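You operate a simulated robot arm through the tools that you are given. There is no shell and no other tool.

The job below is to be done with a simulated robot arm. You get a single attempt, and the scene is never put back.

Task
Press the clear button three times. Then take the clear jug on the black mat on the feed table and put it away on the drain rack. Then stack the tin marked "72" from the top of the care cabinet on top of the tin that says "29". Then take the green pen on the top of the tooling cart and put it away on the shelf of the orders board. Then take the teal sponge on the despatch bench top and put it away on the top of the care cabinet. Then open the collars drawer, put the yellow mask in the inside of the collars drawer, then shut the drawer. The order counts. Set down upright: clear jug.
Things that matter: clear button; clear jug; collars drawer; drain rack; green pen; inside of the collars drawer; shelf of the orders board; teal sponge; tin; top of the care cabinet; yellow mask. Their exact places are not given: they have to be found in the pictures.

It is judged by the outcome, as a careful person would: the job done as asked, and still so three seconds after it is handed in. It fails if anything else is knocked over, pushed out of place, dropped, spilled or broken.

Robot
A 6-joint arm with a fingered hand on a trunk, on a base that moves. Base frame: it is fixed to the floor where the robot stands at the start and does not move with it; the origin is under the middle of the robot, x ahead of it, y to its left, z up. Readings come in mm, degrees, newtons and seconds.
With the tool pointing down near the work surface it reaches from about 100 to 540 mm from the robot's upright axis, wherever it stands. Its first joint turns from -166.0 to 166.0 degrees. Places, roughly: clear button [500, -2800, 1100]; clear jug [1750, -4750, 750]; collars drawer [-4400, -7400, 600]; drain rack [-7300, 300, 900]; green pen (11x3x3 cm) [-7300, -5700, 900]; inside of the collars drawer [-4400, -7600, 500]; shelf of the orders board (18x57 cm) [-400, -6100, 860]; teal sponge (8x6x6 cm) [-5500, -7500, 800]; tin [500, -5750, 1000]; top of the care cabinet [400, -5700, 900]; yellow mask (8x8x4 cm) [-4900, -7400, 800]. Payload 3.2 kg.
The tool frame sits at the grasp point between the pads (the TCP): z along the fingers, y along the line on which they close. The tips reach 22 mm beyond it. The gripper opens to 112 mm; its body begins 60 mm behind the TCP. The gripper is a hand of 3 fingers: y runs from the thumb to the fingers, the wrist lies at [0, 0, -218] in the tool frame, and closing takes about 1.5 s.
Orientation is that of the tool frame in the base frame, as a unit quaternion [w, x, y, z]. With the fingers straight down and closing along the base's y, the tool's x points along the base's -x, its y along +y and its z along -z.

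Tools
- The arm moves only by the tool step_arm. Its argument "steps" is a list that holds one entry, the list of rows, each a list of 7 numbers: the shift along the tool's x, y, z in mm, then the turn, a rotation vector about the tool's x, y, z in degrees, then the closure, from 0 (fully open) to 1 (shut). In form: [[[tx, ty, tz, wx, wy, wz, claw], ...]]. A call has 1 to 20 rows; each row is the pose to reach, as a shift and turn from the pose commanded when the call began, along the tool's axes at that moment. A row lasts 0.2 s, in which the tool goes at most 50 mm and 8.6 degrees; a call with a longer step from one row to the next is refused whole, and so is a gripper value outside its range. A pose out of reach is approached as far as the arm can. The call stops where the force on the tool passes 40 N (or 10 N more than at its start, if that is more) or the arm is blocked; 0.2 s more then pass. Each finger travels about 108 mm/s and halts on what it meets, pressing with about 21 N; the grip force reading is that of the motor and also rises with nothing between the fingers. The clock runs only during rows and for 0.2 s after the last one: add rows that repeat a pose to give the fingers time. The reply holds the time, the measured pose of the TCP, the force on the tool along the base axes, the opening and the grip force, in the units named above and with some noise, with the torque about the TCP (base axes, N m) and any sound that the robot's microphone picked up, and new pictures: "show" is both (left out), scene, wrist or none.
- Cameras (640 x 400 px; columns grow to the right, rows downward): "scene" is now at [24.6, 139.1, 1485.9]; the picture's right is [-0.32, -0.95, 0.00], its down [-0.49, 0.17, -0.85] and it looks along [0.81, -0.27, -0.52] (base axes); focal length 291 px, centre (320, 200). "wrist" rides on the gripper at [66, 3, -80] in the tool frame; the picture's right is [-0.05, 1.00, 0.00], its down [-0.77, -0.04, -0.64] and it looks along [-0.64, -0.03, 0.77] (tool axes); focal length 275 px, centre (320, 200).
- slide_trunk(by): slides the trunk up (or, below 0, down) by that many mm; the arm and the scene camera ride with it, the base frame stays. It gives what a move gives, with no picture.
- steer(legs): drives the robot by 1 to 6 legs, each [ahead, turn to the left] in mm and degrees, along the robot's own axes; the way and the turn of a leg run together, so that a leg with both is an arc; at most 1500 mm and 180 degrees a leg. The arm and the cameras ride along, it lands a little off, and it stops where it bumps. It gives what a move gives, and a new picture of the scene camera.
- preshape(shape): the hand has 3 fingers and takes this shape, open, in about a second: jaw (thumb against the fingers, like two jaws); tri (thumb and two fingers); tip (a fingertip pinch); poke (one finger out to press); point (the index stretched); flat (the hand flat); cup (the hand cupped); fist (a fist). The gripper value then closes the fingers along that shape, each until it touches; the sizes above hold for jaw. It gives what a move gives, with no picture.
- aim_head(pan, tilt): turns the head with the scene camera to pan (to the left, within 155 degrees either way) and tilt (down, from -29 to 69), counted from straight ahead of the robot. It gives what a move gives, and a new picture of the scene camera.
- probe_pixels(camera, pixels): for up to 12 pixels [column, row] of the newest picture of that camera ("zoom" is the newest enlarged one), the place [x, y, z] in the base frame of the surface seen there, good to about 2 mm. No time passes.
- enlarge(camera, box): a new picture of the part [left, top, right, bottom] of that camera's present view, enlarged. No time passes.
- finish_job(): hands the job in; it is judged then, once.

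Open the gripper and draw the arm clear of the work before you hand the job in, unless the task says otherwise.

The tools are called after "Emit:" as name(argument=value, ...) on one line, values as JSON. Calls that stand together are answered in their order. step_arm: Moves the arm, as the interface text tells. Its arguments: {"type":"object","properties":{"steps":{"type":"array","items":{"type":"array","items":{"type":"array","items":{"type":"number"}}}},"show":{"type":"string","enum":["both","scene","wrist","none"]}},"required":["steps"]} The other tools are called the same way: slide_trunk (by) moves the trunk up or down; preshape (shape) gives the hand a shape; steer (legs) drives the base; aim_head (pan, tilt) turns the head that bears the scene camera; probe_pixels (camera, pixels) gives the place of the surface under pixels of a picture; enlarge (camera, box) takes an enlarged picture of a part of a camera's view; finish_job () hands the job in.

At the start:

```text
clock: 0.0
position: [383.9, -123.8, 1183.8]
orientation: [-0.001, 0.0, 1.0, 0.0]
contact_force: [0.0, 0.2, 0.3]
moment: [-0.03, -0.02, -0.02]
opening: 112.1
finger_force: 0.1
shape: jaw
trunk travel left (down, up): [-500.0, 90.0]
robot x, y, heading: [1.7, 0.4, 0.1]
head pan, tilt (commanded): [-18.7, 31.3]
```

scene: 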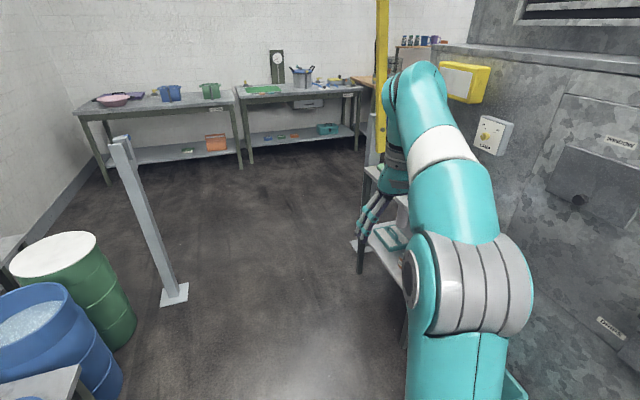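
wrist: 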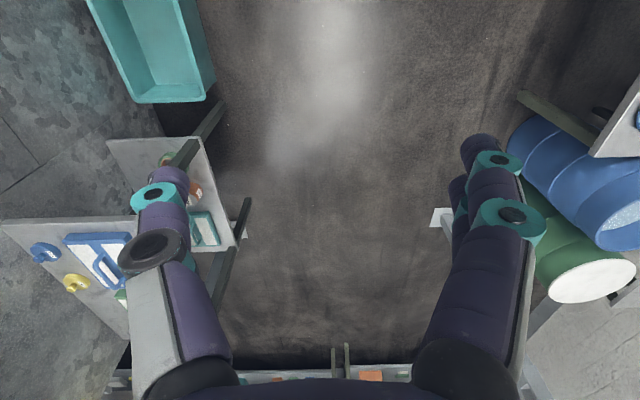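

I begin by surveying the room: the first picture shows two tables far ahead and a machine to the right with arm in between. I turn the head to the right to look toward the clear button.

Emit:
aim_head(pan=-80, tilt=20)

```text
clock: 1.3
position: [384.5, -123.1, 1183.4]
orientation: [0.0, -0.001, 1.0, 0.0]
contact_force: [-0.3, 0.3, 0.2]
moment: [0.01, 0.0, 0.01]
opening: 112.1
finger_force: 0.1
shape: jaw
trunk travel left (down, up): [-500.0, 90.0]
robot x, y, heading: [1.8, -2.3, -0.0]
head pan, tilt (commanded): [-80.0, 20.0]
```

scene: 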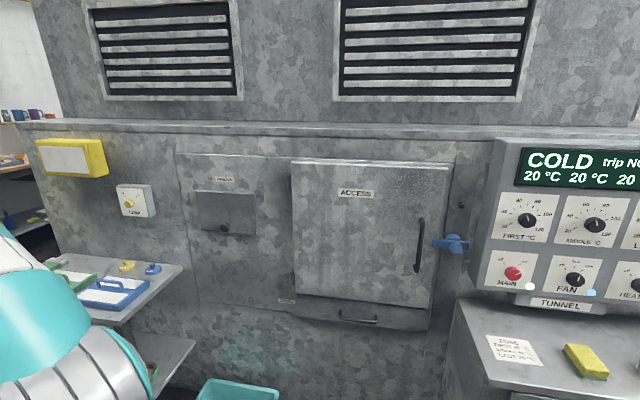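

The right side shows a big oven with panels. I probe some pixels to learn its layout.

Emit:
probe_pixels(camera="scene", pixels=[[60, 130], [136, 200], [180, 200], [380, 230], [450, 245], [500, 200], [600, 200], [120, 290], [540, 350], [235, 390], [585, 360], [12, 115]])

Emit:
aim_head(pan=-130, tilt=20)

```text
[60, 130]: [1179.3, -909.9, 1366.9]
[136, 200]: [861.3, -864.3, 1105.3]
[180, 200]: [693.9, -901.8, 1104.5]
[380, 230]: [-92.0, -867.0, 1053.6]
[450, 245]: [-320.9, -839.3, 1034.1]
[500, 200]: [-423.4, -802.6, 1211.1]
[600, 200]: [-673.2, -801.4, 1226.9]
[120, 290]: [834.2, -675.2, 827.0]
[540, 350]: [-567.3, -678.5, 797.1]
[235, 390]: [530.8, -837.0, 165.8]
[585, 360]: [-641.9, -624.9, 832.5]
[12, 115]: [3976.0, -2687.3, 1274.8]
```

```text
clock: 2.5
position: [384.2, -122.8, 1183.2]
orientation: [0.0, 0.0, 1.0, 0.0]
contact_force: [1.1, -1.0, 0.0]
moment: [0.01, -0.01, 0.05]
opening: 112.0
finger_force: 0.0
shape: jaw
trunk travel left (down, up): [-500.0, 90.0]
robot x, y, heading: [-1.4, 1.7, -0.1]
head pan, tilt (commanded): [-130.0, 20.0]
```

scene: 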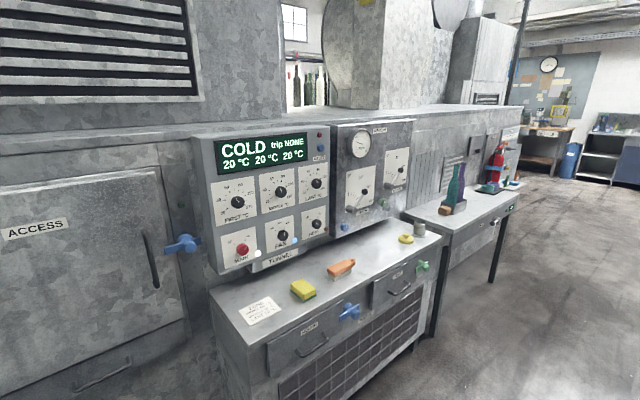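

The machine (lehr) extends toward -x. I continue around with the head to see the rest of the room.

Emit:
aim_head(pan=-155, tilt=10)

Emit:
aim_head(pan=150, tilt=15)

Emit:
aim_head(pan=80, tilt=20)

Emit:
aim_head(pan=0, tilt=15)

Emit:
aim_head(pan=-40, tilt=10)

```text
clock: 3.4
position: [383.4, -122.7, 1183.2]
orientation: [0.0, 0.0, 1.0, -0.001]
contact_force: [0.4, 0.3, -0.2]
moment: [-0.01, 0.0, 0.03]
opening: 111.9
finger_force: 0.0
shape: jaw
trunk travel left (down, up): [-500.0, 90.0]
robot x, y, heading: [-0.4, 4.3, 0.1]
head pan, tilt (commanded): [-154.7, 10.0]
```

scene: 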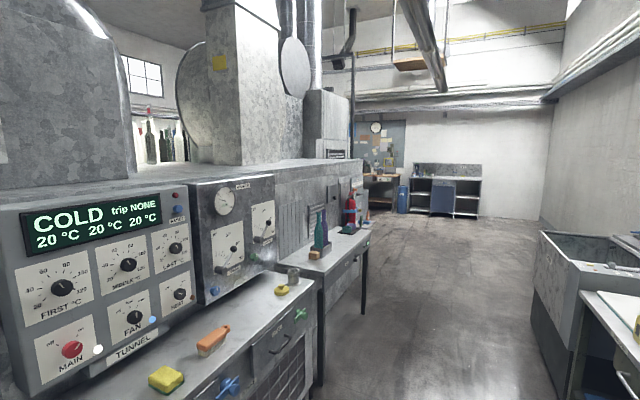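

```text
clock: 7.5
position: [384.7, -123.1, 1184.3]
orientation: [0.0, 0.0, 1.0, 0.001]
contact_force: [0.4, 0.2, -0.8]
moment: [-0.06, -0.03, -0.02]
opening: 112.1
finger_force: 0.1
shape: jaw
trunk travel left (down, up): [-500.0, 90.0]
robot x, y, heading: [1.4, 1.6, 0.1]
head pan, tilt (commanded): [150.0, 15.0]
```

scene: 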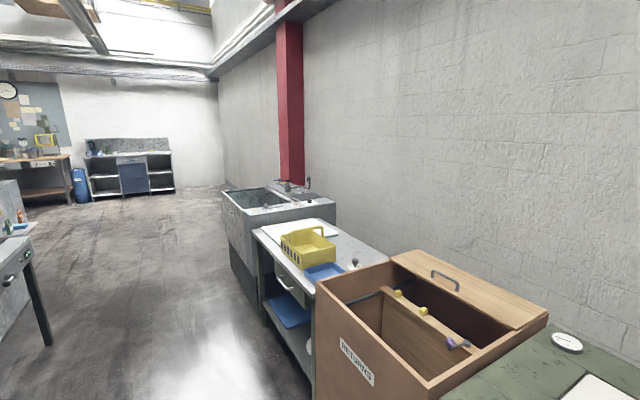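

```text
clock: 8.9
position: [383.5, -122.9, 1184.0]
orientation: [0.0, -0.001, 1.0, 0.001]
contact_force: [0.2, -0.1, 0.5]
moment: [-0.01, 0.02, 0.02]
opening: 112.0
finger_force: 0.1
shape: jaw
trunk travel left (down, up): [-500.0, 90.0]
robot x, y, heading: [-1.9, -2.9, -0.1]
head pan, tilt (commanded): [80.0, 20.0]
```

scene: 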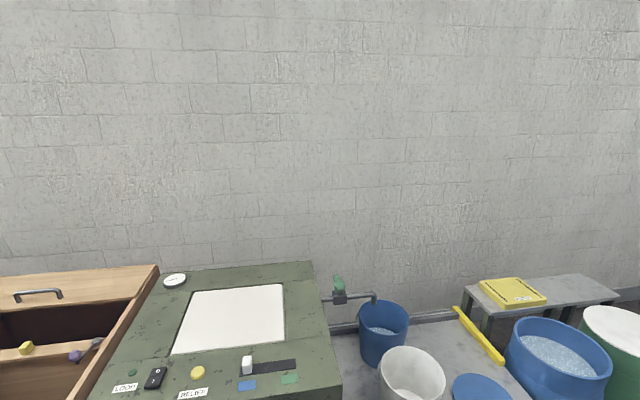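

```text
clock: 10.5
position: [383.3, -123.0, 1183.9]
orientation: [0.0, 0.0, 1.0, 0.0]
contact_force: [-0.3, 0.4, 0.0]
moment: [0.03, -0.02, -0.01]
opening: 112.0
finger_force: 0.1
shape: jaw
trunk travel left (down, up): [-500.0, 90.0]
robot x, y, heading: [-2.3, -0.8, 0.1]
head pan, tilt (commanded): [0.0, 15.0]
```

scene: 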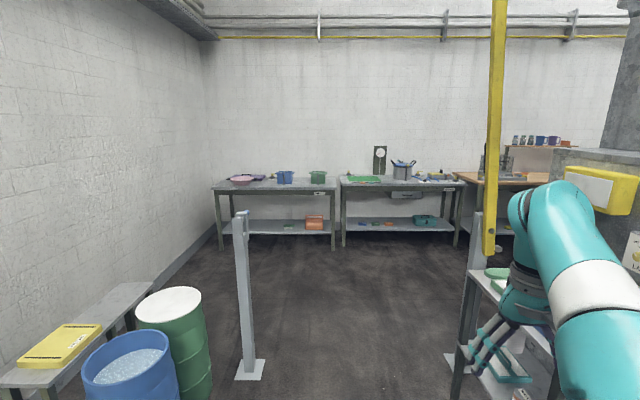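

```text
clock: 11.5
position: [384.4, -124.0, 1183.4]
orientation: [0.0, 0.0, 1.0, -0.001]
contact_force: [0.1, -0.2, 0.1]
moment: [-0.01, 0.0, -0.02]
opening: 111.9
finger_force: 0.1
shape: jaw
trunk travel left (down, up): [-500.0, 90.0]
robot x, y, heading: [-3.2, -0.4, -0.1]
head pan, tilt (commanded): [-40.0, 10.0]
```

scene: 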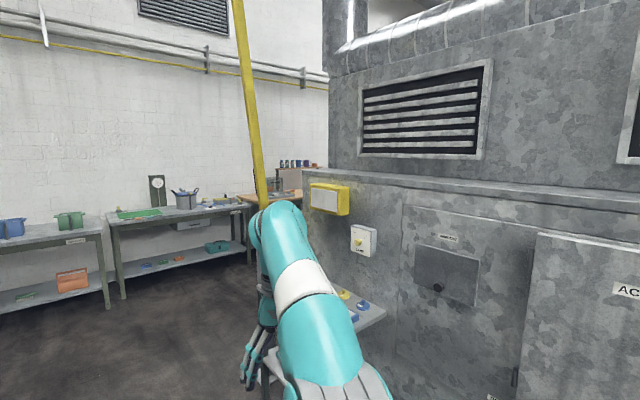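

There is a raised yellow barrier between two posts ahead; I aim ahead-right again and probe the gate posts, machine corner and tables to plan the drive.

Emit:
aim_head(pan=-10, tilt=25)

```text
clock: 12.5
position: [384.1, -123.4, 1183.1]
orientation: [0.0, 0.0, 1.0, 0.0]
contact_force: [-0.1, 0.5, 0.8]
moment: [-0.02, 0.01, -0.03]
opening: 112.1
finger_force: 0.1
shape: jaw
trunk travel left (down, up): [-500.0, 90.0]
robot x, y, heading: [-0.6, -0.9, 0.1]
head pan, tilt (commanded): [-10.0, 25.0]
```

scene: 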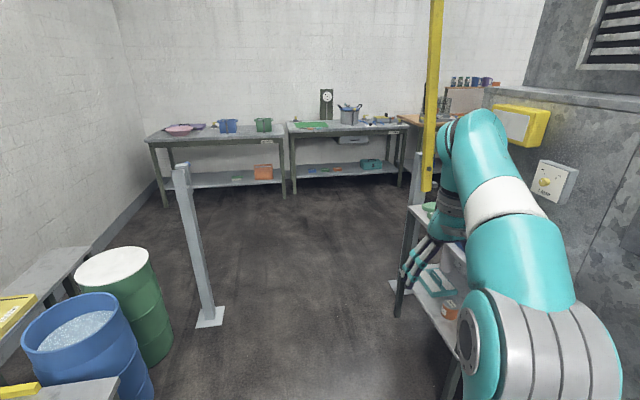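

Emit:
probe_pixels(camera="scene", pixels=[[208, 318], [183, 175], [400, 290], [418, 165], [432, 100], [398, 310], [415, 212], [290, 190], [165, 205], [400, 185], [400, 125], [145, 140]])

Emit:
probe_pixels(camera="scene", pixels=[[500, 120], [545, 180], [470, 85], [420, 105], [160, 330], [50, 270], [130, 390], [340, 105], [200, 125], [290, 125], [320, 350], [150, 240]])

```text
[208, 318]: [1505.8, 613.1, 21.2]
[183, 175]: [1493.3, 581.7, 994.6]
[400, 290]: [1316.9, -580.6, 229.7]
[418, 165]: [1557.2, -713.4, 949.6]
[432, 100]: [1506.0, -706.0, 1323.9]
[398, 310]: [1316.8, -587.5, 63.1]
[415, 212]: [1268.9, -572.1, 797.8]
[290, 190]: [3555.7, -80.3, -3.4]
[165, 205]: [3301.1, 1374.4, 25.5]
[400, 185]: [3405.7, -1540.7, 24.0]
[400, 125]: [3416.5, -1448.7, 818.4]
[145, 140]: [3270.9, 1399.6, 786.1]
```

```text
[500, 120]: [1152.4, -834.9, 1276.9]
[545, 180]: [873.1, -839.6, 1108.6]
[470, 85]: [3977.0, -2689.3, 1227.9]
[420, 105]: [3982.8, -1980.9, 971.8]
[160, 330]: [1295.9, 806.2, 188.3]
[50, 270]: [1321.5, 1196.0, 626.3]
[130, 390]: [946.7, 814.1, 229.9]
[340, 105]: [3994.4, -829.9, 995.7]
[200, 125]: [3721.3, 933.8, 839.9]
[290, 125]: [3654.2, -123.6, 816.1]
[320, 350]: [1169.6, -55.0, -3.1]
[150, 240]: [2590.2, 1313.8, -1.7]
```

The gate gap runs from y≈-710 to 610 at x≈1500; I drive through the middle (y≈0) to x≈2450, then turn right to see the other side.

Emit:
steer(legs=[[1500, 0], [900, 0], [0, -90]])

```text
clock: 28.2
position: [2297.3, -368.7, 1183.0]
orientation: [0.0, 0.707, 0.707, 0.0]
contact_force: [0.3, -0.3, -0.1]
moment: [-0.02, 0.02, -0.02]
opening: 112.0
finger_force: 0.0
shape: jaw
trunk travel left (down, up): [-500.0, 90.0]
robot x, y, heading: [2420.3, 13.8, -90.1]
head pan, tilt (commanded): [-10.0, 25.0]
```

scene: 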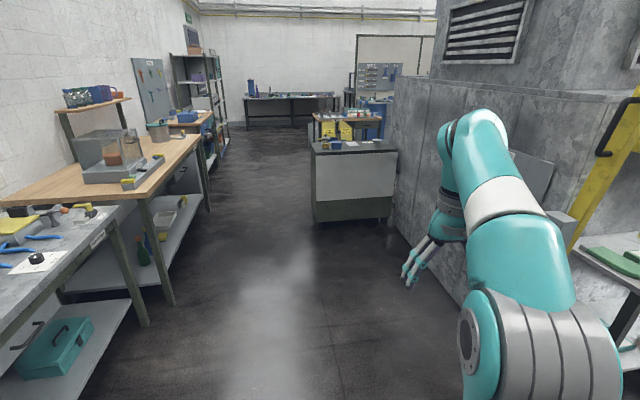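

I'm through the gate facing -y. I probe the cabinet, table edges, machine corner and the far table ahead.

Emit:
probe_pixels(camera="scene", pixels=[[314, 222], [390, 218], [314, 150], [395, 150], [205, 205], [170, 300], [145, 320], [345, 120], [290, 110], [395, 100], [380, 80], [225, 140]])

Emit:
enlarge(camera="scene", box=[220, 20, 440, 160])

```text
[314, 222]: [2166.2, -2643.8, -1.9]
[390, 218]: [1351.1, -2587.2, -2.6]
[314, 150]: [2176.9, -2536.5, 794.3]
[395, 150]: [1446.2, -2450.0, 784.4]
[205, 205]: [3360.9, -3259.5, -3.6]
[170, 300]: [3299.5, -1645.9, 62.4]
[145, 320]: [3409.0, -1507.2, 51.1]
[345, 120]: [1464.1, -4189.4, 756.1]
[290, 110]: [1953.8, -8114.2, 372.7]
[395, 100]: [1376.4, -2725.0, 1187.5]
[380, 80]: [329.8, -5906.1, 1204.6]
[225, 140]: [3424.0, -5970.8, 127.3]
```

```text
2.86 times, centred on (330, 90) of scene
```

zoom: 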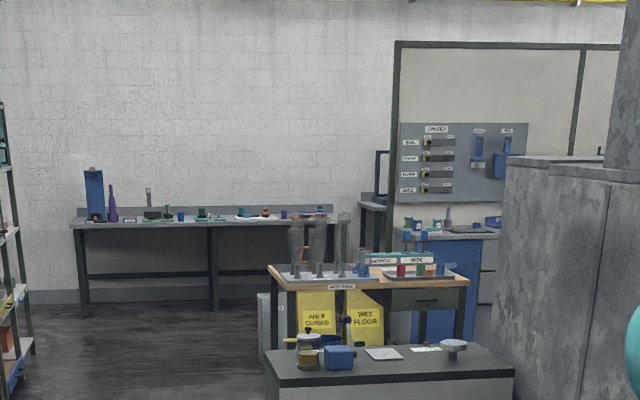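

The aisle between cabinet (x≤2177) and tables (x≥3300) is free; I shift left to x≈2740 and go on to y≈-3500.

Emit:
steer(legs=[[0, 15], [1230, 0], [0, -15], [1450, 0]])

```text
clock: 43.2
position: [2581.9, -3055.0, 1183.8]
orientation: [0.0, 0.715, 0.699, 0.0]
contact_force: [1.0, -0.2, 0.5]
moment: [-0.02, 0.02, -0.01]
opening: 111.8
finger_force: 0.0
shape: jaw
trunk travel left (down, up): [-500.0, 90.0]
robot x, y, heading: [2715.2, -2673.1, -91.3]
head pan, tilt (commanded): [-10.0, 25.0]
```

scene: 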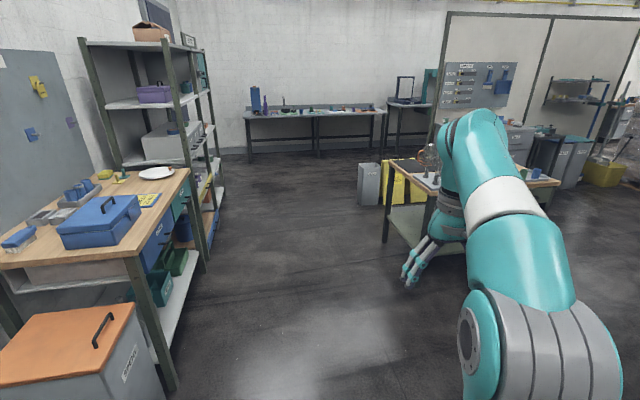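

I look to the right for the cabinet's back, the feed table and the machine's far side.

Emit:
aim_head(pan=-70, tilt=25)

Emit:
probe_pixels(camera="scene", pixels=[[320, 300]])

Emit:
aim_head(pan=-35, tilt=20)

```text
clock: 44.5
position: [2581.5, -3054.8, 1183.0]
orientation: [0.001, 0.715, 0.699, 0.0]
contact_force: [-0.1, 0.2, -1.0]
moment: [-0.01, -0.01, -0.01]
opening: 112.2
finger_force: 0.0
shape: jaw
trunk travel left (down, up): [-500.0, 90.0]
robot x, y, heading: [2715.0, -2674.3, -91.0]
head pan, tilt (commanded): [-70.0, 25.0]
```

scene: 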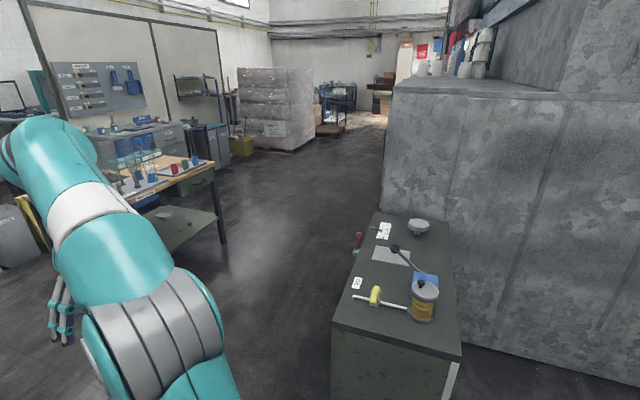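

```text
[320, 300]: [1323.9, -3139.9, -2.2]
```

```text
clock: 45.5
position: [2581.6, -3054.9, 1183.0]
orientation: [0.0, 0.715, 0.699, -0.001]
contact_force: [-0.1, 0.1, 0.1]
moment: [-0.01, -0.03, 0.01]
opening: 112.3
finger_force: 0.0
shape: jaw
trunk travel left (down, up): [-500.0, 90.0]
robot x, y, heading: [2716.8, -2670.6, -91.3]
head pan, tilt (commanded): [-35.0, 20.0]
```

scene: 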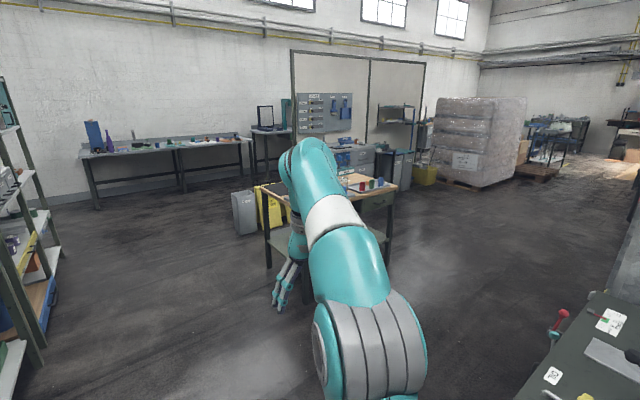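

I probe feed table corners and the cabinet to plan going into the lane between them.

Emit:
probe_pixels(camera="scene", pixels=[[268, 266], [388, 255], [266, 200], [395, 188], [230, 235], [520, 398], [590, 295], [450, 180], [380, 175], [440, 290], [90, 205], [250, 135]])

Emit:
aim_head(pan=-70, tilt=25)

Emit:
probe_pixels(camera="scene", pixels=[[222, 245], [390, 200], [335, 325], [380, 212], [460, 355], [390, 100], [345, 130], [270, 145], [300, 145], [215, 165], [180, 180], [130, 195]])

```text
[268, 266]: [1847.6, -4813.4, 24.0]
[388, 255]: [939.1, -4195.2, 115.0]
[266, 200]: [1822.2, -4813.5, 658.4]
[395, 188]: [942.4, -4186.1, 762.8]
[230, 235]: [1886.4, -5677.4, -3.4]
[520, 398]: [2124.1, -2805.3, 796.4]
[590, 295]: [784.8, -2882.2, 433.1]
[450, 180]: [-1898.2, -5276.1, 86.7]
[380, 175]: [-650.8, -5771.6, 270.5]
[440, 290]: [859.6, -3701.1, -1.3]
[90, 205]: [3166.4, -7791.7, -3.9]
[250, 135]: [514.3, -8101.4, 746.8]
```

```text
clock: 46.5
position: [2582.7, -3054.1, 1183.2]
orientation: [0.0, 0.715, 0.699, 0.0]
contact_force: [0.3, 1.4, 0.9]
moment: [-0.01, -0.02, 0.0]
opening: 111.9
finger_force: 0.1
shape: jaw
trunk travel left (down, up): [-500.0, 90.0]
robot x, y, heading: [2711.3, -2672.1, -91.3]
head pan, tilt (commanded): [-70.0, 25.0]
```

scene: 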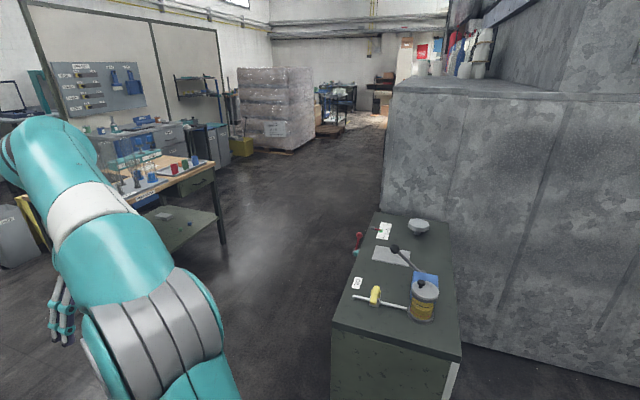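

```text
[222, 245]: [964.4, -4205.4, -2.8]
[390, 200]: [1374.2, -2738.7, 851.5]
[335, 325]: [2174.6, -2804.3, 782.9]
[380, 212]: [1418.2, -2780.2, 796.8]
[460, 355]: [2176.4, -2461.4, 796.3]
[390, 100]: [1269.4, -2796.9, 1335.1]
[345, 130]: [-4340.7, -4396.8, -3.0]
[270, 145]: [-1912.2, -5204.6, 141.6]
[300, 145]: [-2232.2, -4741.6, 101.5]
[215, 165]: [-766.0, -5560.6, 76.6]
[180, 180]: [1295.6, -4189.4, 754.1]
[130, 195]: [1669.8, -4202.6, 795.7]
```

Lane between the machine (y≈-2800) and feed table (y≈-4190) is about 1.3 m wide. I drive to y≈-3500, turn right and go along the lane to x≈900.

Emit:
steer(legs=[[830, 0], [0, -88.7], [1500, 0], [300, 0]])

```text
clock: 63.5
position: [512.8, -3248.6, 1183.3]
orientation: [0.0, 1.0, -0.03, -0.001]
contact_force: [-0.8, 0.3, -0.3]
moment: [0.0, -0.01, 0.04]
opening: 111.7
finger_force: 0.1
shape: jaw
trunk travel left (down, up): [-500.0, 90.0]
robot x, y, heading: [887.9, -3394.8, 176.9]
head pan, tilt (commanded): [-70.0, 25.0]
```

scene: 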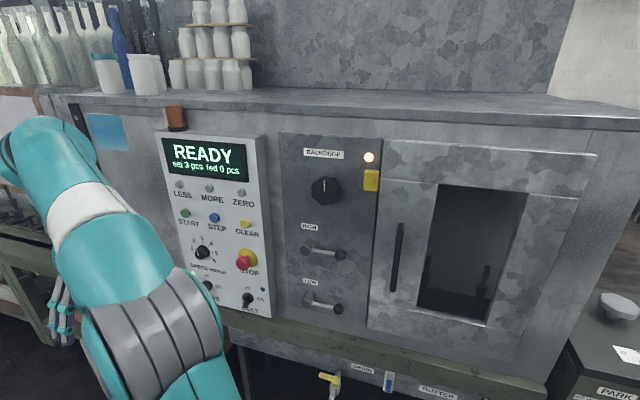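

The control panel is seen with the yellow CLEAR button at about (246,224). I enlarge and probe it.

Emit:
enlarge(camera="scene", box=[150, 120, 310, 320])

Emit:
probe_pixels(camera="scene", pixels=[[246, 223], [214, 217], [186, 213], [240, 190], [228, 260], [247, 258], [260, 140], [270, 318], [330, 190], [322, 250], [400, 250], [180, 120]])

```text
2.00 times, centred on (230, 220) of scene
```

zoom: 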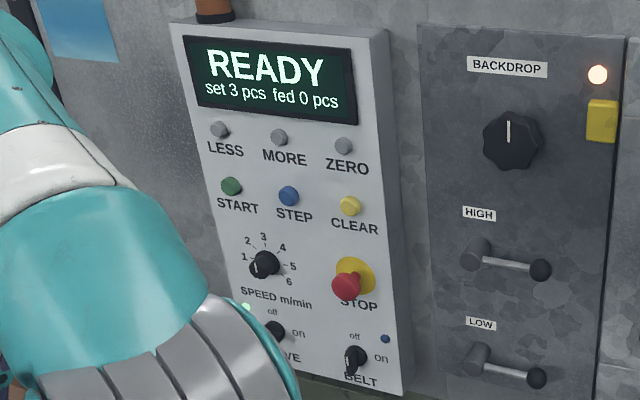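

```text
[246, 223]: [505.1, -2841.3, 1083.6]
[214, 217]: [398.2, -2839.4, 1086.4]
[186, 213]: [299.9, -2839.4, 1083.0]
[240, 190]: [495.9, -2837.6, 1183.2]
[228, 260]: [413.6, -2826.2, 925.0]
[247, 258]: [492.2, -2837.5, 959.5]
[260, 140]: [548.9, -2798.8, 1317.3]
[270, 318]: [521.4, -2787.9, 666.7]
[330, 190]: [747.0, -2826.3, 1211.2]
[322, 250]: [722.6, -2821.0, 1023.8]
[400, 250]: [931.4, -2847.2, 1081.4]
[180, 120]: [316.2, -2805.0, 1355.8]
```

CLEAR button is at about (503,-2843,1084) with panel face near y≈-2826. I probe the bench edge below for clearance, then drive to x≈500 and turn to face the panel.

Emit:
probe_pixels(camera="zoom", pixels=[[350, 206], [375, 206], [350, 190], [289, 196], [352, 287], [330, 206], [310, 250]])

Emit:
probe_pixels(camera="scene", pixels=[[300, 325], [330, 380], [388, 380], [450, 360], [40, 240], [400, 350]])

Emit:
steer(legs=[[0, 8], [390, 0], [0, -95]])

```text
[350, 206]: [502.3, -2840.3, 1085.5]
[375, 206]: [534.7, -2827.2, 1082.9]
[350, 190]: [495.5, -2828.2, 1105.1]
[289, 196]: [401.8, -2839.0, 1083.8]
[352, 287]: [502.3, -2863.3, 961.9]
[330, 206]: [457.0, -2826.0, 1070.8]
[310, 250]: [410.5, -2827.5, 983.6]
```

```text
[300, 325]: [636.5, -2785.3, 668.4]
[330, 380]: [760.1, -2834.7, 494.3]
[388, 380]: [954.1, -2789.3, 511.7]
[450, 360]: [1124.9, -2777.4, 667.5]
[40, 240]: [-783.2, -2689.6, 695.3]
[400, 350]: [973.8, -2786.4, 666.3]
```

```text
clock: 70.5
position: [609.6, -3039.8, 1183.5]
orientation: [0.0, 0.713, -0.701, 0.001]
contact_force: [-0.6, 0.4, -0.2]
moment: [-0.02, 0.0, 0.02]
opening: 111.7
finger_force: 0.0
shape: jaw
trunk travel left (down, up): [-500.0, 90.0]
robot x, y, heading: [495.3, -3427.8, 90.9]
head pan, tilt (commanded): [-70.0, 25.0]
```

scene: 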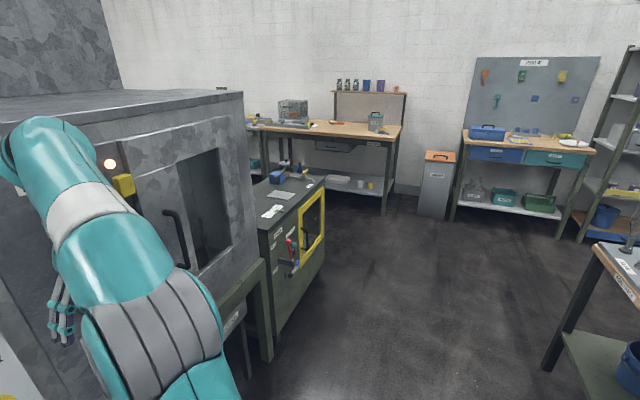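

I'm facing the panel (heading 90.9°). I set the hand to poke and aim the head forward to watch.

Emit:
preshape(shape="poke")

Emit:
aim_head(pan=0, tilt=35)

Emit:
step_arm(steps=[[[0, 0, 0, 0, 0, 0, 0]]], show="both")

```text
clock: 71.4
position: [610.7, -3040.6, 1184.5]
orientation: [0.0, 0.713, -0.701, 0.0]
contact_force: [-1.0, -0.3, 0.3]
moment: [0.0, -0.01, -0.04]
opening: 0.0
finger_force: 0.1
shape: poke
trunk travel left (down, up): [-500.0, 90.0]
robot x, y, heading: [493.3, -3426.6, 91.0]
head pan, tilt (commanded): [-70.0, 25.0]
```

```text
clock: 72.8
position: [609.4, -3040.0, 1183.3]
orientation: [0.001, 0.713, -0.701, 0.0]
contact_force: [-0.7, -1.1, -0.7]
moment: [0.03, -0.02, 0.01]
opening: 0.1
finger_force: 0.0
shape: poke
trunk travel left (down, up): [-500.0, 90.0]
robot x, y, heading: [492.9, -3425.2, 90.8]
head pan, tilt (commanded): [0.0, 35.0]
```

scene: 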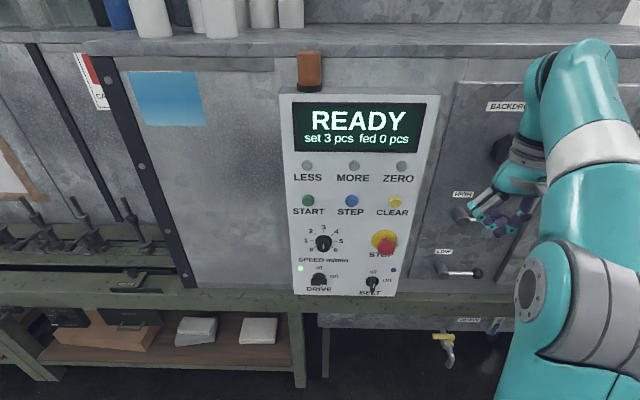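

```text
clock: 73.2
position: [609.5, -3041.6, 1184.0]
orientation: [0.0, 0.713, -0.701, 0.001]
contact_force: [-0.2, 0.7, 0.5]
moment: [0.0, 0.0, -0.03]
opening: 0.0
finger_force: 0.1
shape: poke
trunk travel left (down, up): [-500.0, 90.0]
robot x, y, heading: [498.4, -3422.2, 91.0]
head pan, tilt (commanded): [0.0, 35.0]
```

scene: 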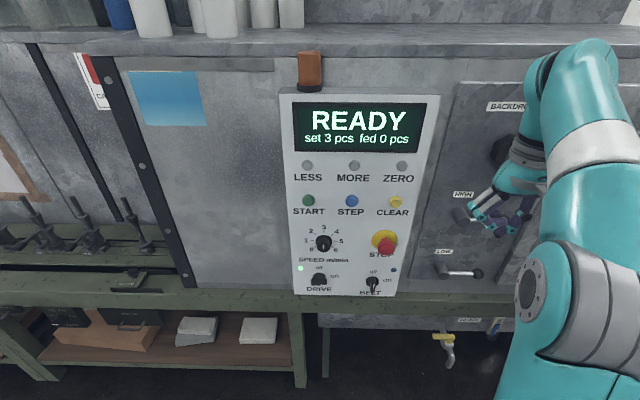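
wrist: 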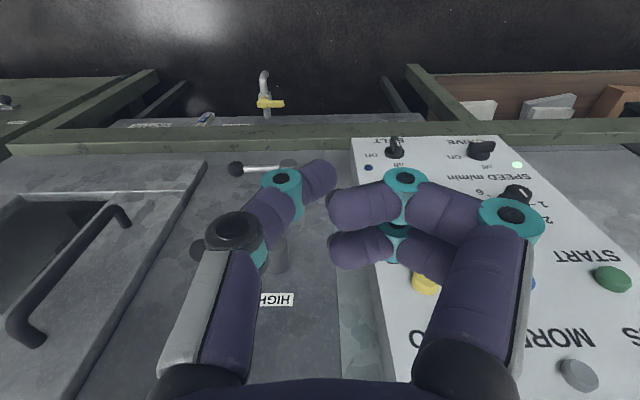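

I enlarge the hand in the scene picture to see which finger is stretched for poking.

Emit:
enlarge(camera="scene", box=[440, 130, 580, 260])

Emit:
probe_pixels(camera="scene", pixels=[[472, 211], [480, 228], [495, 226], [520, 220], [505, 195], [396, 202]])

Emit:
probe_pixels(camera="wrist", pixels=[[322, 180], [345, 205], [345, 248], [284, 180], [405, 180], [240, 230], [510, 215], [425, 280]])

```text
3.08 times, centred on (510, 195) of scene
```

zoom: 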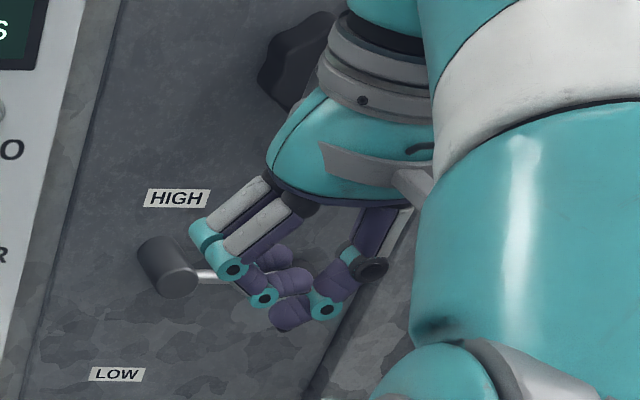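

```text
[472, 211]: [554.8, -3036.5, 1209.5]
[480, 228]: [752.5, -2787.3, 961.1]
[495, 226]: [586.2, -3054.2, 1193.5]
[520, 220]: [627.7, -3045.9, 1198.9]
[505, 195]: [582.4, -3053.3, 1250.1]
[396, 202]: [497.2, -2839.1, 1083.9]
```

```text
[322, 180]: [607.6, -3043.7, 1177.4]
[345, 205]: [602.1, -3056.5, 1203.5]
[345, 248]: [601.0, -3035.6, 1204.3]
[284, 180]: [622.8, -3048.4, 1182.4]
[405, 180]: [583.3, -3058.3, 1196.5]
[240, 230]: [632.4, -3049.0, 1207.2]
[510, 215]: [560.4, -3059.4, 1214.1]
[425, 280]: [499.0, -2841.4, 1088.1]
```

In this poke shape the thumb tip sits near the TCP and the others are curled. I compare with the "point" shape before choosing.

Emit:
preshape(shape="point")

Emit:
step_arm(steps=[[[0, 0, 0, 0, 0, 0, 0]]], show="both")

Emit:
enlarge(camera="scene", box=[440, 130, 580, 260])

```text
clock: 74.2
position: [609.4, -3039.5, 1183.7]
orientation: [0.0, 0.713, -0.701, 0.0]
contact_force: [0.0, -0.2, 0.2]
moment: [-0.02, 0.02, 0.01]
opening: 0.1
finger_force: 0.1
shape: point
trunk travel left (down, up): [-500.0, 90.0]
robot x, y, heading: [490.5, -3426.6, 91.1]
head pan, tilt (commanded): [0.0, 35.0]
```

```text
clock: 74.5
position: [609.5, -3040.0, 1183.7]
orientation: [0.001, 0.714, -0.7, 0.001]
contact_force: [0.2, -0.2, -0.5]
moment: [0.0, 0.01, -0.01]
opening: 0.0
finger_force: 0.1
shape: point
trunk travel left (down, up): [-500.0, 90.0]
robot x, y, heading: [494.6, -3421.5, 91.2]
head pan, tilt (commanded): [0.0, 35.0]
```

scene: 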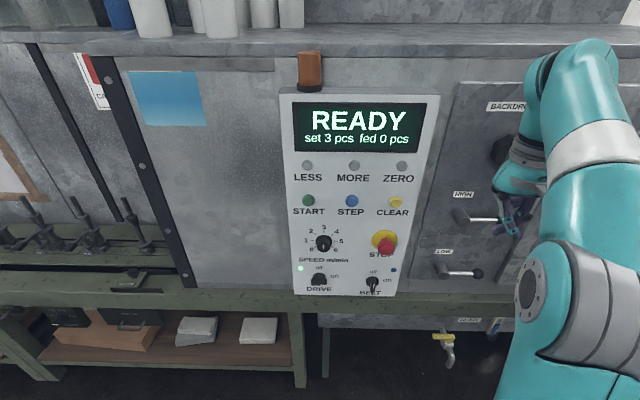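
wrist: 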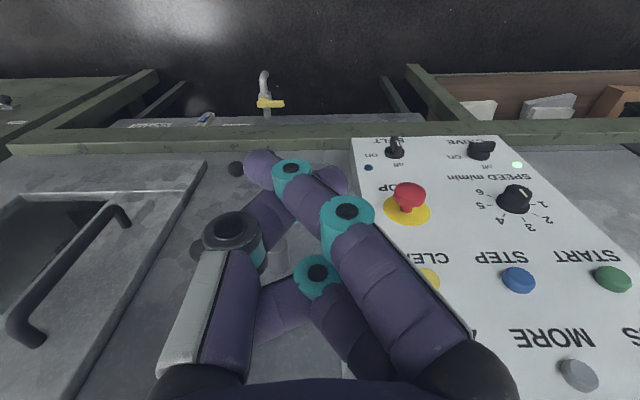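

```text
3.08 times, centred on (510, 195) of scene
```

zoom: 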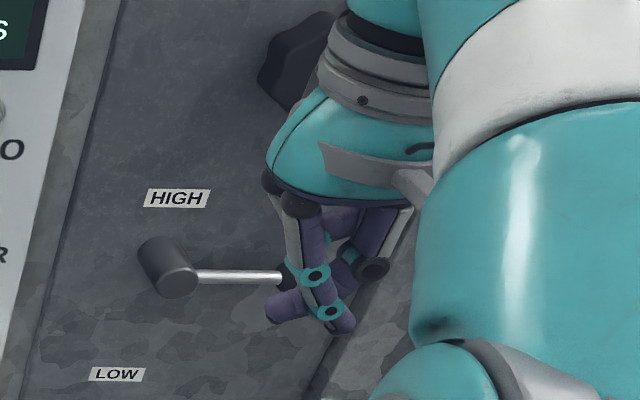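

I probe the index tip in the wrist picture (around (258,163)) and compare with the other fingers' depth.

Emit:
probe_pixels(camera="wrist", pixels=[[250, 160], [262, 170], [291, 175], [335, 185], [345, 212], [280, 310], [240, 230], [320, 275]])

Emit:
enlarge(camera="wrist", box=[150, 130, 450, 320])

```text
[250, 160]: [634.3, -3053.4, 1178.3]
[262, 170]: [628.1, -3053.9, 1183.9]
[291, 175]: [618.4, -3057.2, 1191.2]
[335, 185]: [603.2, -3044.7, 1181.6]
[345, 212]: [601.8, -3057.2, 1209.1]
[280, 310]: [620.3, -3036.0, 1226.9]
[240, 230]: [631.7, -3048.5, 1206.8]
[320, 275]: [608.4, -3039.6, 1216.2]
```

```text
2.11 times, centred on (300, 225) of wrist
```

zoom: 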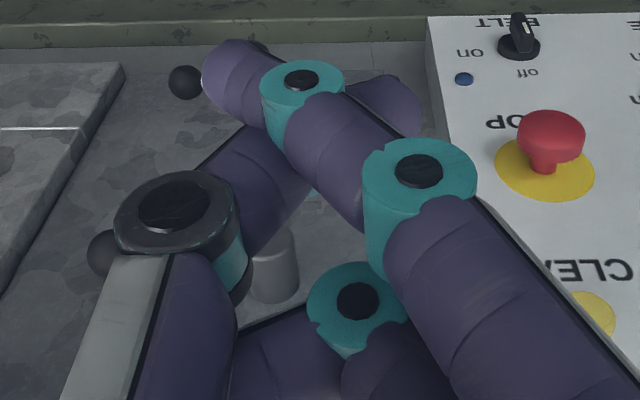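

Both shapes leave a protruding tip; I go back to poke and try closing it to see whether that finger stands out clearly.

Emit:
preshape(shape="poke")

Emit:
step_arm(steps=[[[0, 0, 0, 0, 0, 0, 0.5], [0, 0, 0, 0, 0, 0, 1], [0, 0, 0, 0, 0, 0, 1], [0, 0, 0, 0, 0, 0, 1], [0, 0, 0, 0, 0, 0, 1], [0, 0, 0, 0, 0, 0, 1], [0, 0, 0, 0, 0, 0, 1]]], show="both")

Emit:
enlarge(camera="scene", box=[440, 130, 580, 260])

```text
clock: 75.5
position: [609.5, -3040.0, 1183.6]
orientation: [0.0, 0.713, -0.701, 0.0]
contact_force: [0.1, -0.3, -0.1]
moment: [0.02, -0.03, -0.06]
opening: 0.2
finger_force: 0.1
shape: poke
trunk travel left (down, up): [-500.0, 90.0]
robot x, y, heading: [493.6, -3426.0, 91.0]
head pan, tilt (commanded): [0.0, 35.0]
```

```text
clock: 77.0
position: [609.1, -3039.5, 1183.7]
orientation: [0.0, 0.713, -0.701, 0.0]
contact_force: [0.7, 0.3, 0.0]
moment: [0.01, 0.02, 0.02]
opening: 0.0
finger_force: 21.3
shape: jaw
trunk travel left (down, up): [-500.0, 90.0]
robot x, y, heading: [491.9, -3423.6, 90.8]
head pan, tilt (commanded): [0.0, 35.0]
```

scene: 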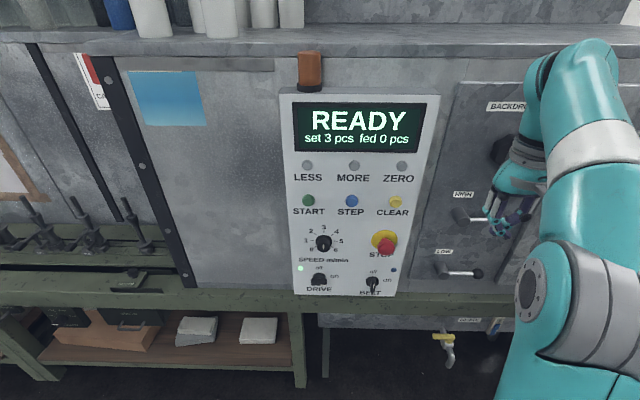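
wrist: 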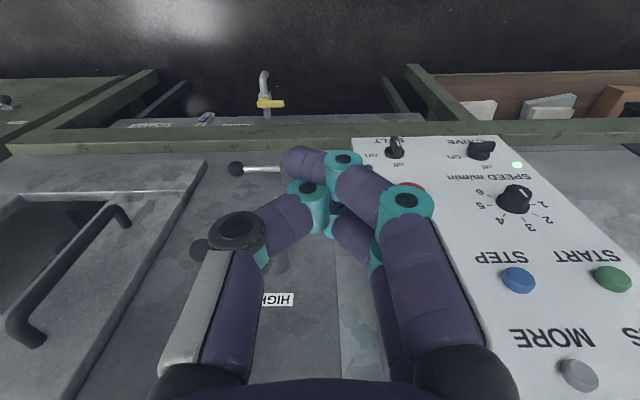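

```text
3.08 times, centred on (510, 195) of scene
```

zoom: 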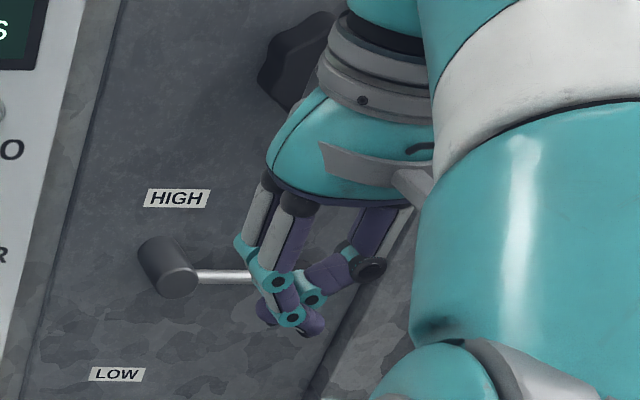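

Closing reverts to jaw, while open poke puts the thumb tip ~25 mm ahead of the curled fingers on the TCP axis. I re-set poke, then swing the tool to horizontal in front of the CLEAR button with standoff.

Emit:
preshape(shape="poke")

Emit:
step_arm(steps=[[[-7, 10, 9, 0, -8.2, 0, 0], [-14, 20, 18, 0, -16.4, 0, 0], [-21, 30, 27, 0, -24.6, 0, 0], [-28, 40, 36, 0, -32.8, 0, 0], [-35, 50, 45, 0, -41, 0, 0], [-42, 60, 54, 0, -49.2, 0, 0], [-49, 70, 63, 0, -57.4, 0, 0], [-56, 80, 72, 0, -65.6, 0, 0], [-63, 90, 81, 0, -73.8, 0, 0], [-70, 100, 90, 0, -82, 0, 0], [-78, 108, 99, 0, -90, 0, 0]]], show="both")

```text
clock: 78.0
position: [610.1, -3040.8, 1183.4]
orientation: [-0.001, 0.713, -0.701, 0.0]
contact_force: [0.5, 0.4, 0.2]
moment: [0.03, 0.02, -0.04]
opening: 0.0
finger_force: 0.1
shape: poke
trunk travel left (down, up): [-500.0, 90.0]
robot x, y, heading: [494.5, -3426.9, 90.6]
head pan, tilt (commanded): [0.0, 35.0]
```

```text
clock: 80.3
position: [503.5, -2932.0, 1086.0]
orientation: [-0.488, 0.51, -0.509, -0.494]
contact_force: [-2.2, 0.2, 2.9]
moment: [-0.25, 0.01, -0.15]
opening: 0.0
finger_force: 0.2
shape: poke
out of reach, approached as far as the arm can: row 8, 9, 10, 11
trunk travel left (down, up): [-500.0, 90.0]
robot x, y, heading: [493.3, -3425.1, 91.3]
head pan, tilt (commanded): [0.0, 35.0]
```

scene: 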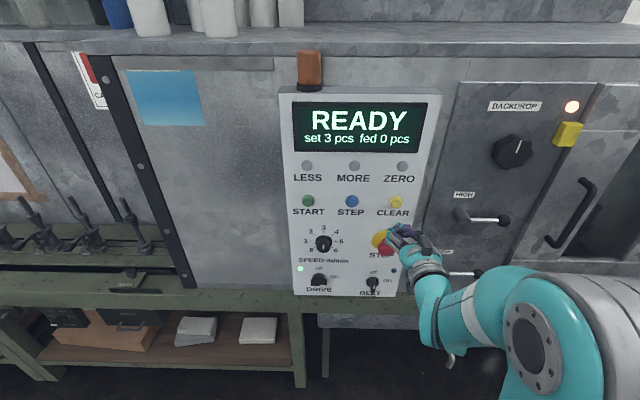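
wrist: 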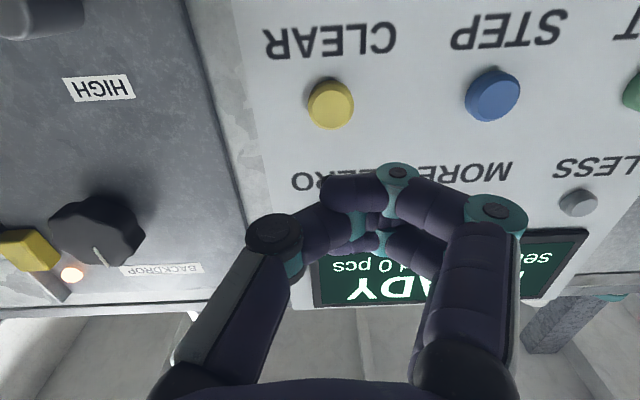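

The tool is now horizontal at (503,-2932,1086), facing the button. I enlarge the wrist view to verify which fingertip leads.

Emit:
enlarge(camera="wrist", box=[220, 130, 540, 330])

Emit:
enlarge(camera="scene", box=[350, 180, 470, 310])

Emit:
probe_pixels(camera="wrist", pixels=[[330, 188], [335, 200], [397, 172], [320, 225], [355, 225], [375, 215], [385, 245], [275, 235], [330, 104]])

```text
2.00 times, centred on (380, 230) of wrist
```

zoom: 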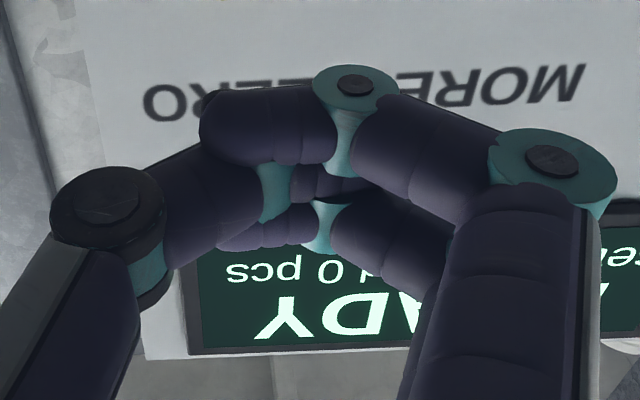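

```text
3.08 times, centred on (410, 245) of scene
```

zoom: 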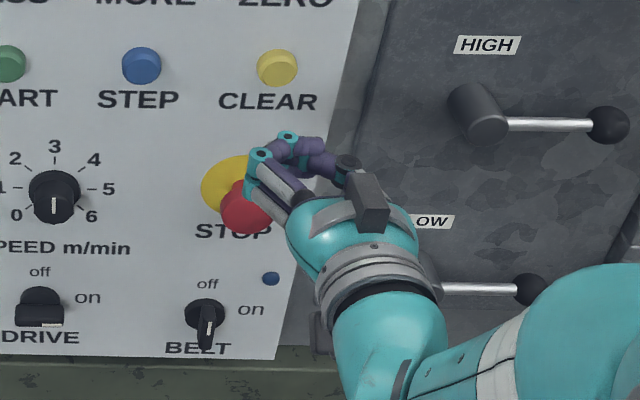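

```text
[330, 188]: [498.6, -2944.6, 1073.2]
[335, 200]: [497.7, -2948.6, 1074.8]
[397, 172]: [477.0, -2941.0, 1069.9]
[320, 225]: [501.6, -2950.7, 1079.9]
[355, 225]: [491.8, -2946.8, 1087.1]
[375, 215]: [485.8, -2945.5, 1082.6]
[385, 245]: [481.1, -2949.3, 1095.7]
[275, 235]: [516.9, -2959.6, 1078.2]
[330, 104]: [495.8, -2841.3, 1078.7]
```

The curled fist front (about x 477–505, y≈-2936) is blunt but only the CLEAR button is near. I shift to centre on it and advance slowly until it clicks, then retract.

Emit:
step_arm(steps=[[[-7, -11, 20, 0, 0, 0, 0], [-7, -11, 45, 0, 0, 0, 0], [-7, -11, 70, 0, 0, 0, 0], [-7, -11, 80, 0, 0, 0, 0]]], show="both")

```text
clock: 81.3
position: [511.5, -2852.5, 1102.2]
orientation: [-0.496, 0.504, -0.497, -0.503]
contact_force: [-0.6, -0.5, 0.6]
moment: [0.0, -0.05, -0.01]
opening: 0.0
finger_force: 0.0
shape: poke
trunk travel left (down, up): [-500.0, 90.0]
robot x, y, heading: [488.8, -3424.6, 91.1]
head pan, tilt (commanded): [0.0, 35.0]
```

scene: 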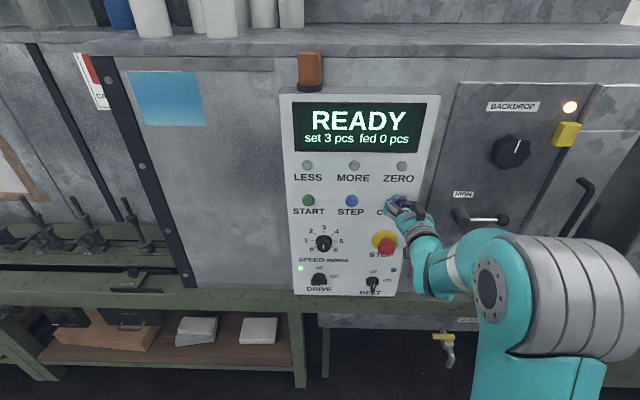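
wrist: 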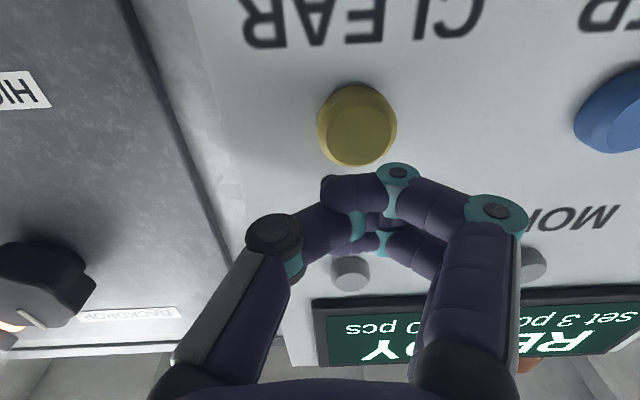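

The fist is slightly above the button; I lower ~9 mm and press forward in small steps until contact force.

Emit:
step_arm(steps=[[[9, -1, 0, 0, 0, 0, 0], [9, -1, 5, 0, 0, 0, 0], [9, -1, 10, 0, 0, 0, 0], [9, -1, 14, 0, 0, 0, 0]]], show="both")

```text
clock: 82.3
position: [512.3, -2840.0, 1094.3]
orientation: [0.495, -0.504, 0.495, 0.505]
contact_force: [0.7, -0.6, 0.5]
moment: [0.01, -0.02, 0.03]
opening: 0.1
finger_force: 0.0
shape: poke
trunk travel left (down, up): [-500.0, 90.0]
robot x, y, heading: [494.0, -3424.5, 91.1]
head pan, tilt (commanded): [0.0, 35.0]
```

scene: 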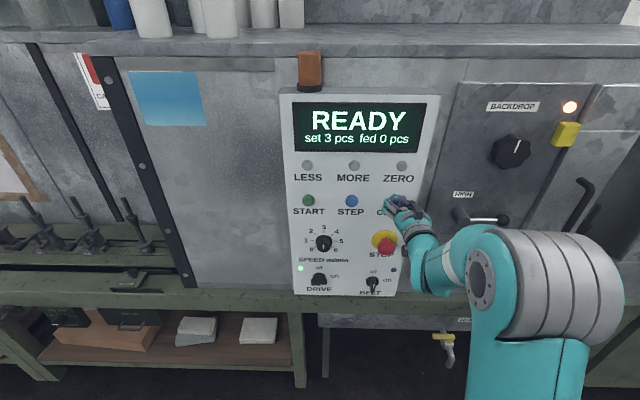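
wrist: 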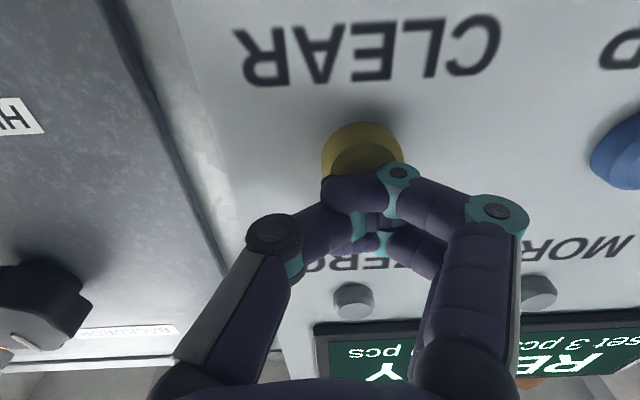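

Still no contact; the fist front now overlaps the button at (362,150). I advance in small steps.

Emit:
step_arm(steps=[[[1, 0, 3, 0, 0, 0, 0], [1, 0, 6, 0, 0, 0, 0]]], show="wrist")

```text
clock: 83.0
position: [513.4, -2835.9, 1093.8]
orientation: [0.495, -0.504, 0.496, 0.505]
contact_force: [0.5, -9.3, -2.9]
moment: [0.01, -0.04, 0.14]
opening: 0.0
finger_force: 0.1
shape: poke
trunk travel left (down, up): [-500.0, 90.0]
robot x, y, heading: [496.5, -3428.1, 91.0]
head pan, tilt (commanded): [0.0, 35.0]
heard: click
```

wrist: 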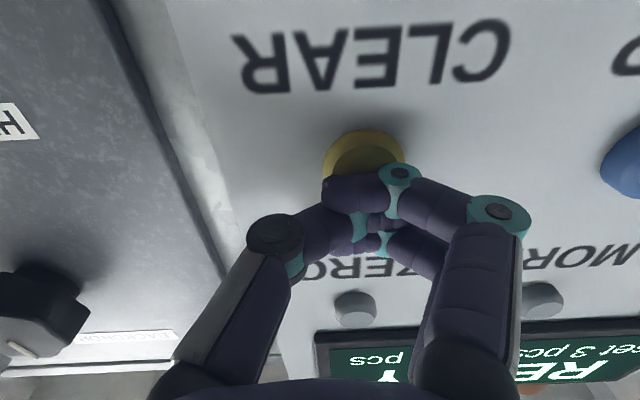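

A click was heard at 9 N: first press. I retract 20 mm and press a second time.

Emit:
step_arm(steps=[[[0, 0, -10, 0, 0, 0, 0], [0, 0, -20, 0, 0, 0, 0], [0, 0, -20, 0, 0, 0, 0], [0, 0, -20, 0, 0, 0, 0]]], show="scene")

Emit:
step_arm(steps=[[[0, 0, 10, 0, 0, 0, 0], [0, 0, 14, 0, 0, 0, 0], [0, 0, 17, 0, 0, 0, 0], [0, 0, 20, 0, 0, 0, 0]]], show="scene")

```text
clock: 84.0
position: [513.3, -2855.2, 1094.3]
orientation: [0.496, -0.503, 0.496, 0.505]
contact_force: [-0.2, -0.3, 0.3]
moment: [0.02, -0.01, 0.03]
opening: 0.0
finger_force: 0.0
shape: poke
trunk travel left (down, up): [-500.0, 90.0]
robot x, y, heading: [494.2, -3428.4, 90.9]
head pan, tilt (commanded): [0.0, 35.0]
```

scene: 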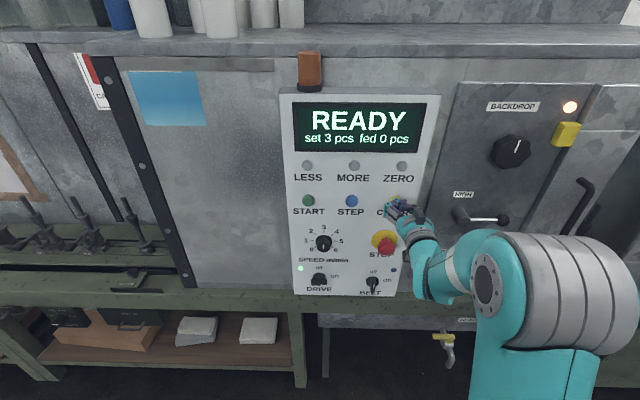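

```text
clock: 85.0
position: [512.7, -2836.5, 1094.0]
orientation: [0.496, -0.504, 0.496, 0.504]
contact_force: [-1.1, -7.3, -1.3]
moment: [0.01, 0.01, 0.15]
opening: 0.1
finger_force: 0.0
shape: poke
trunk travel left (down, up): [-500.0, 90.0]
robot x, y, heading: [498.3, -3428.2, 90.9]
head pan, tilt (commanded): [0.0, 35.0]
heard: click
```

scene: 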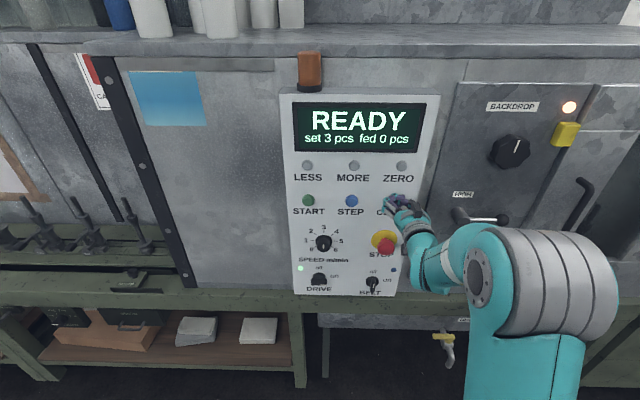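

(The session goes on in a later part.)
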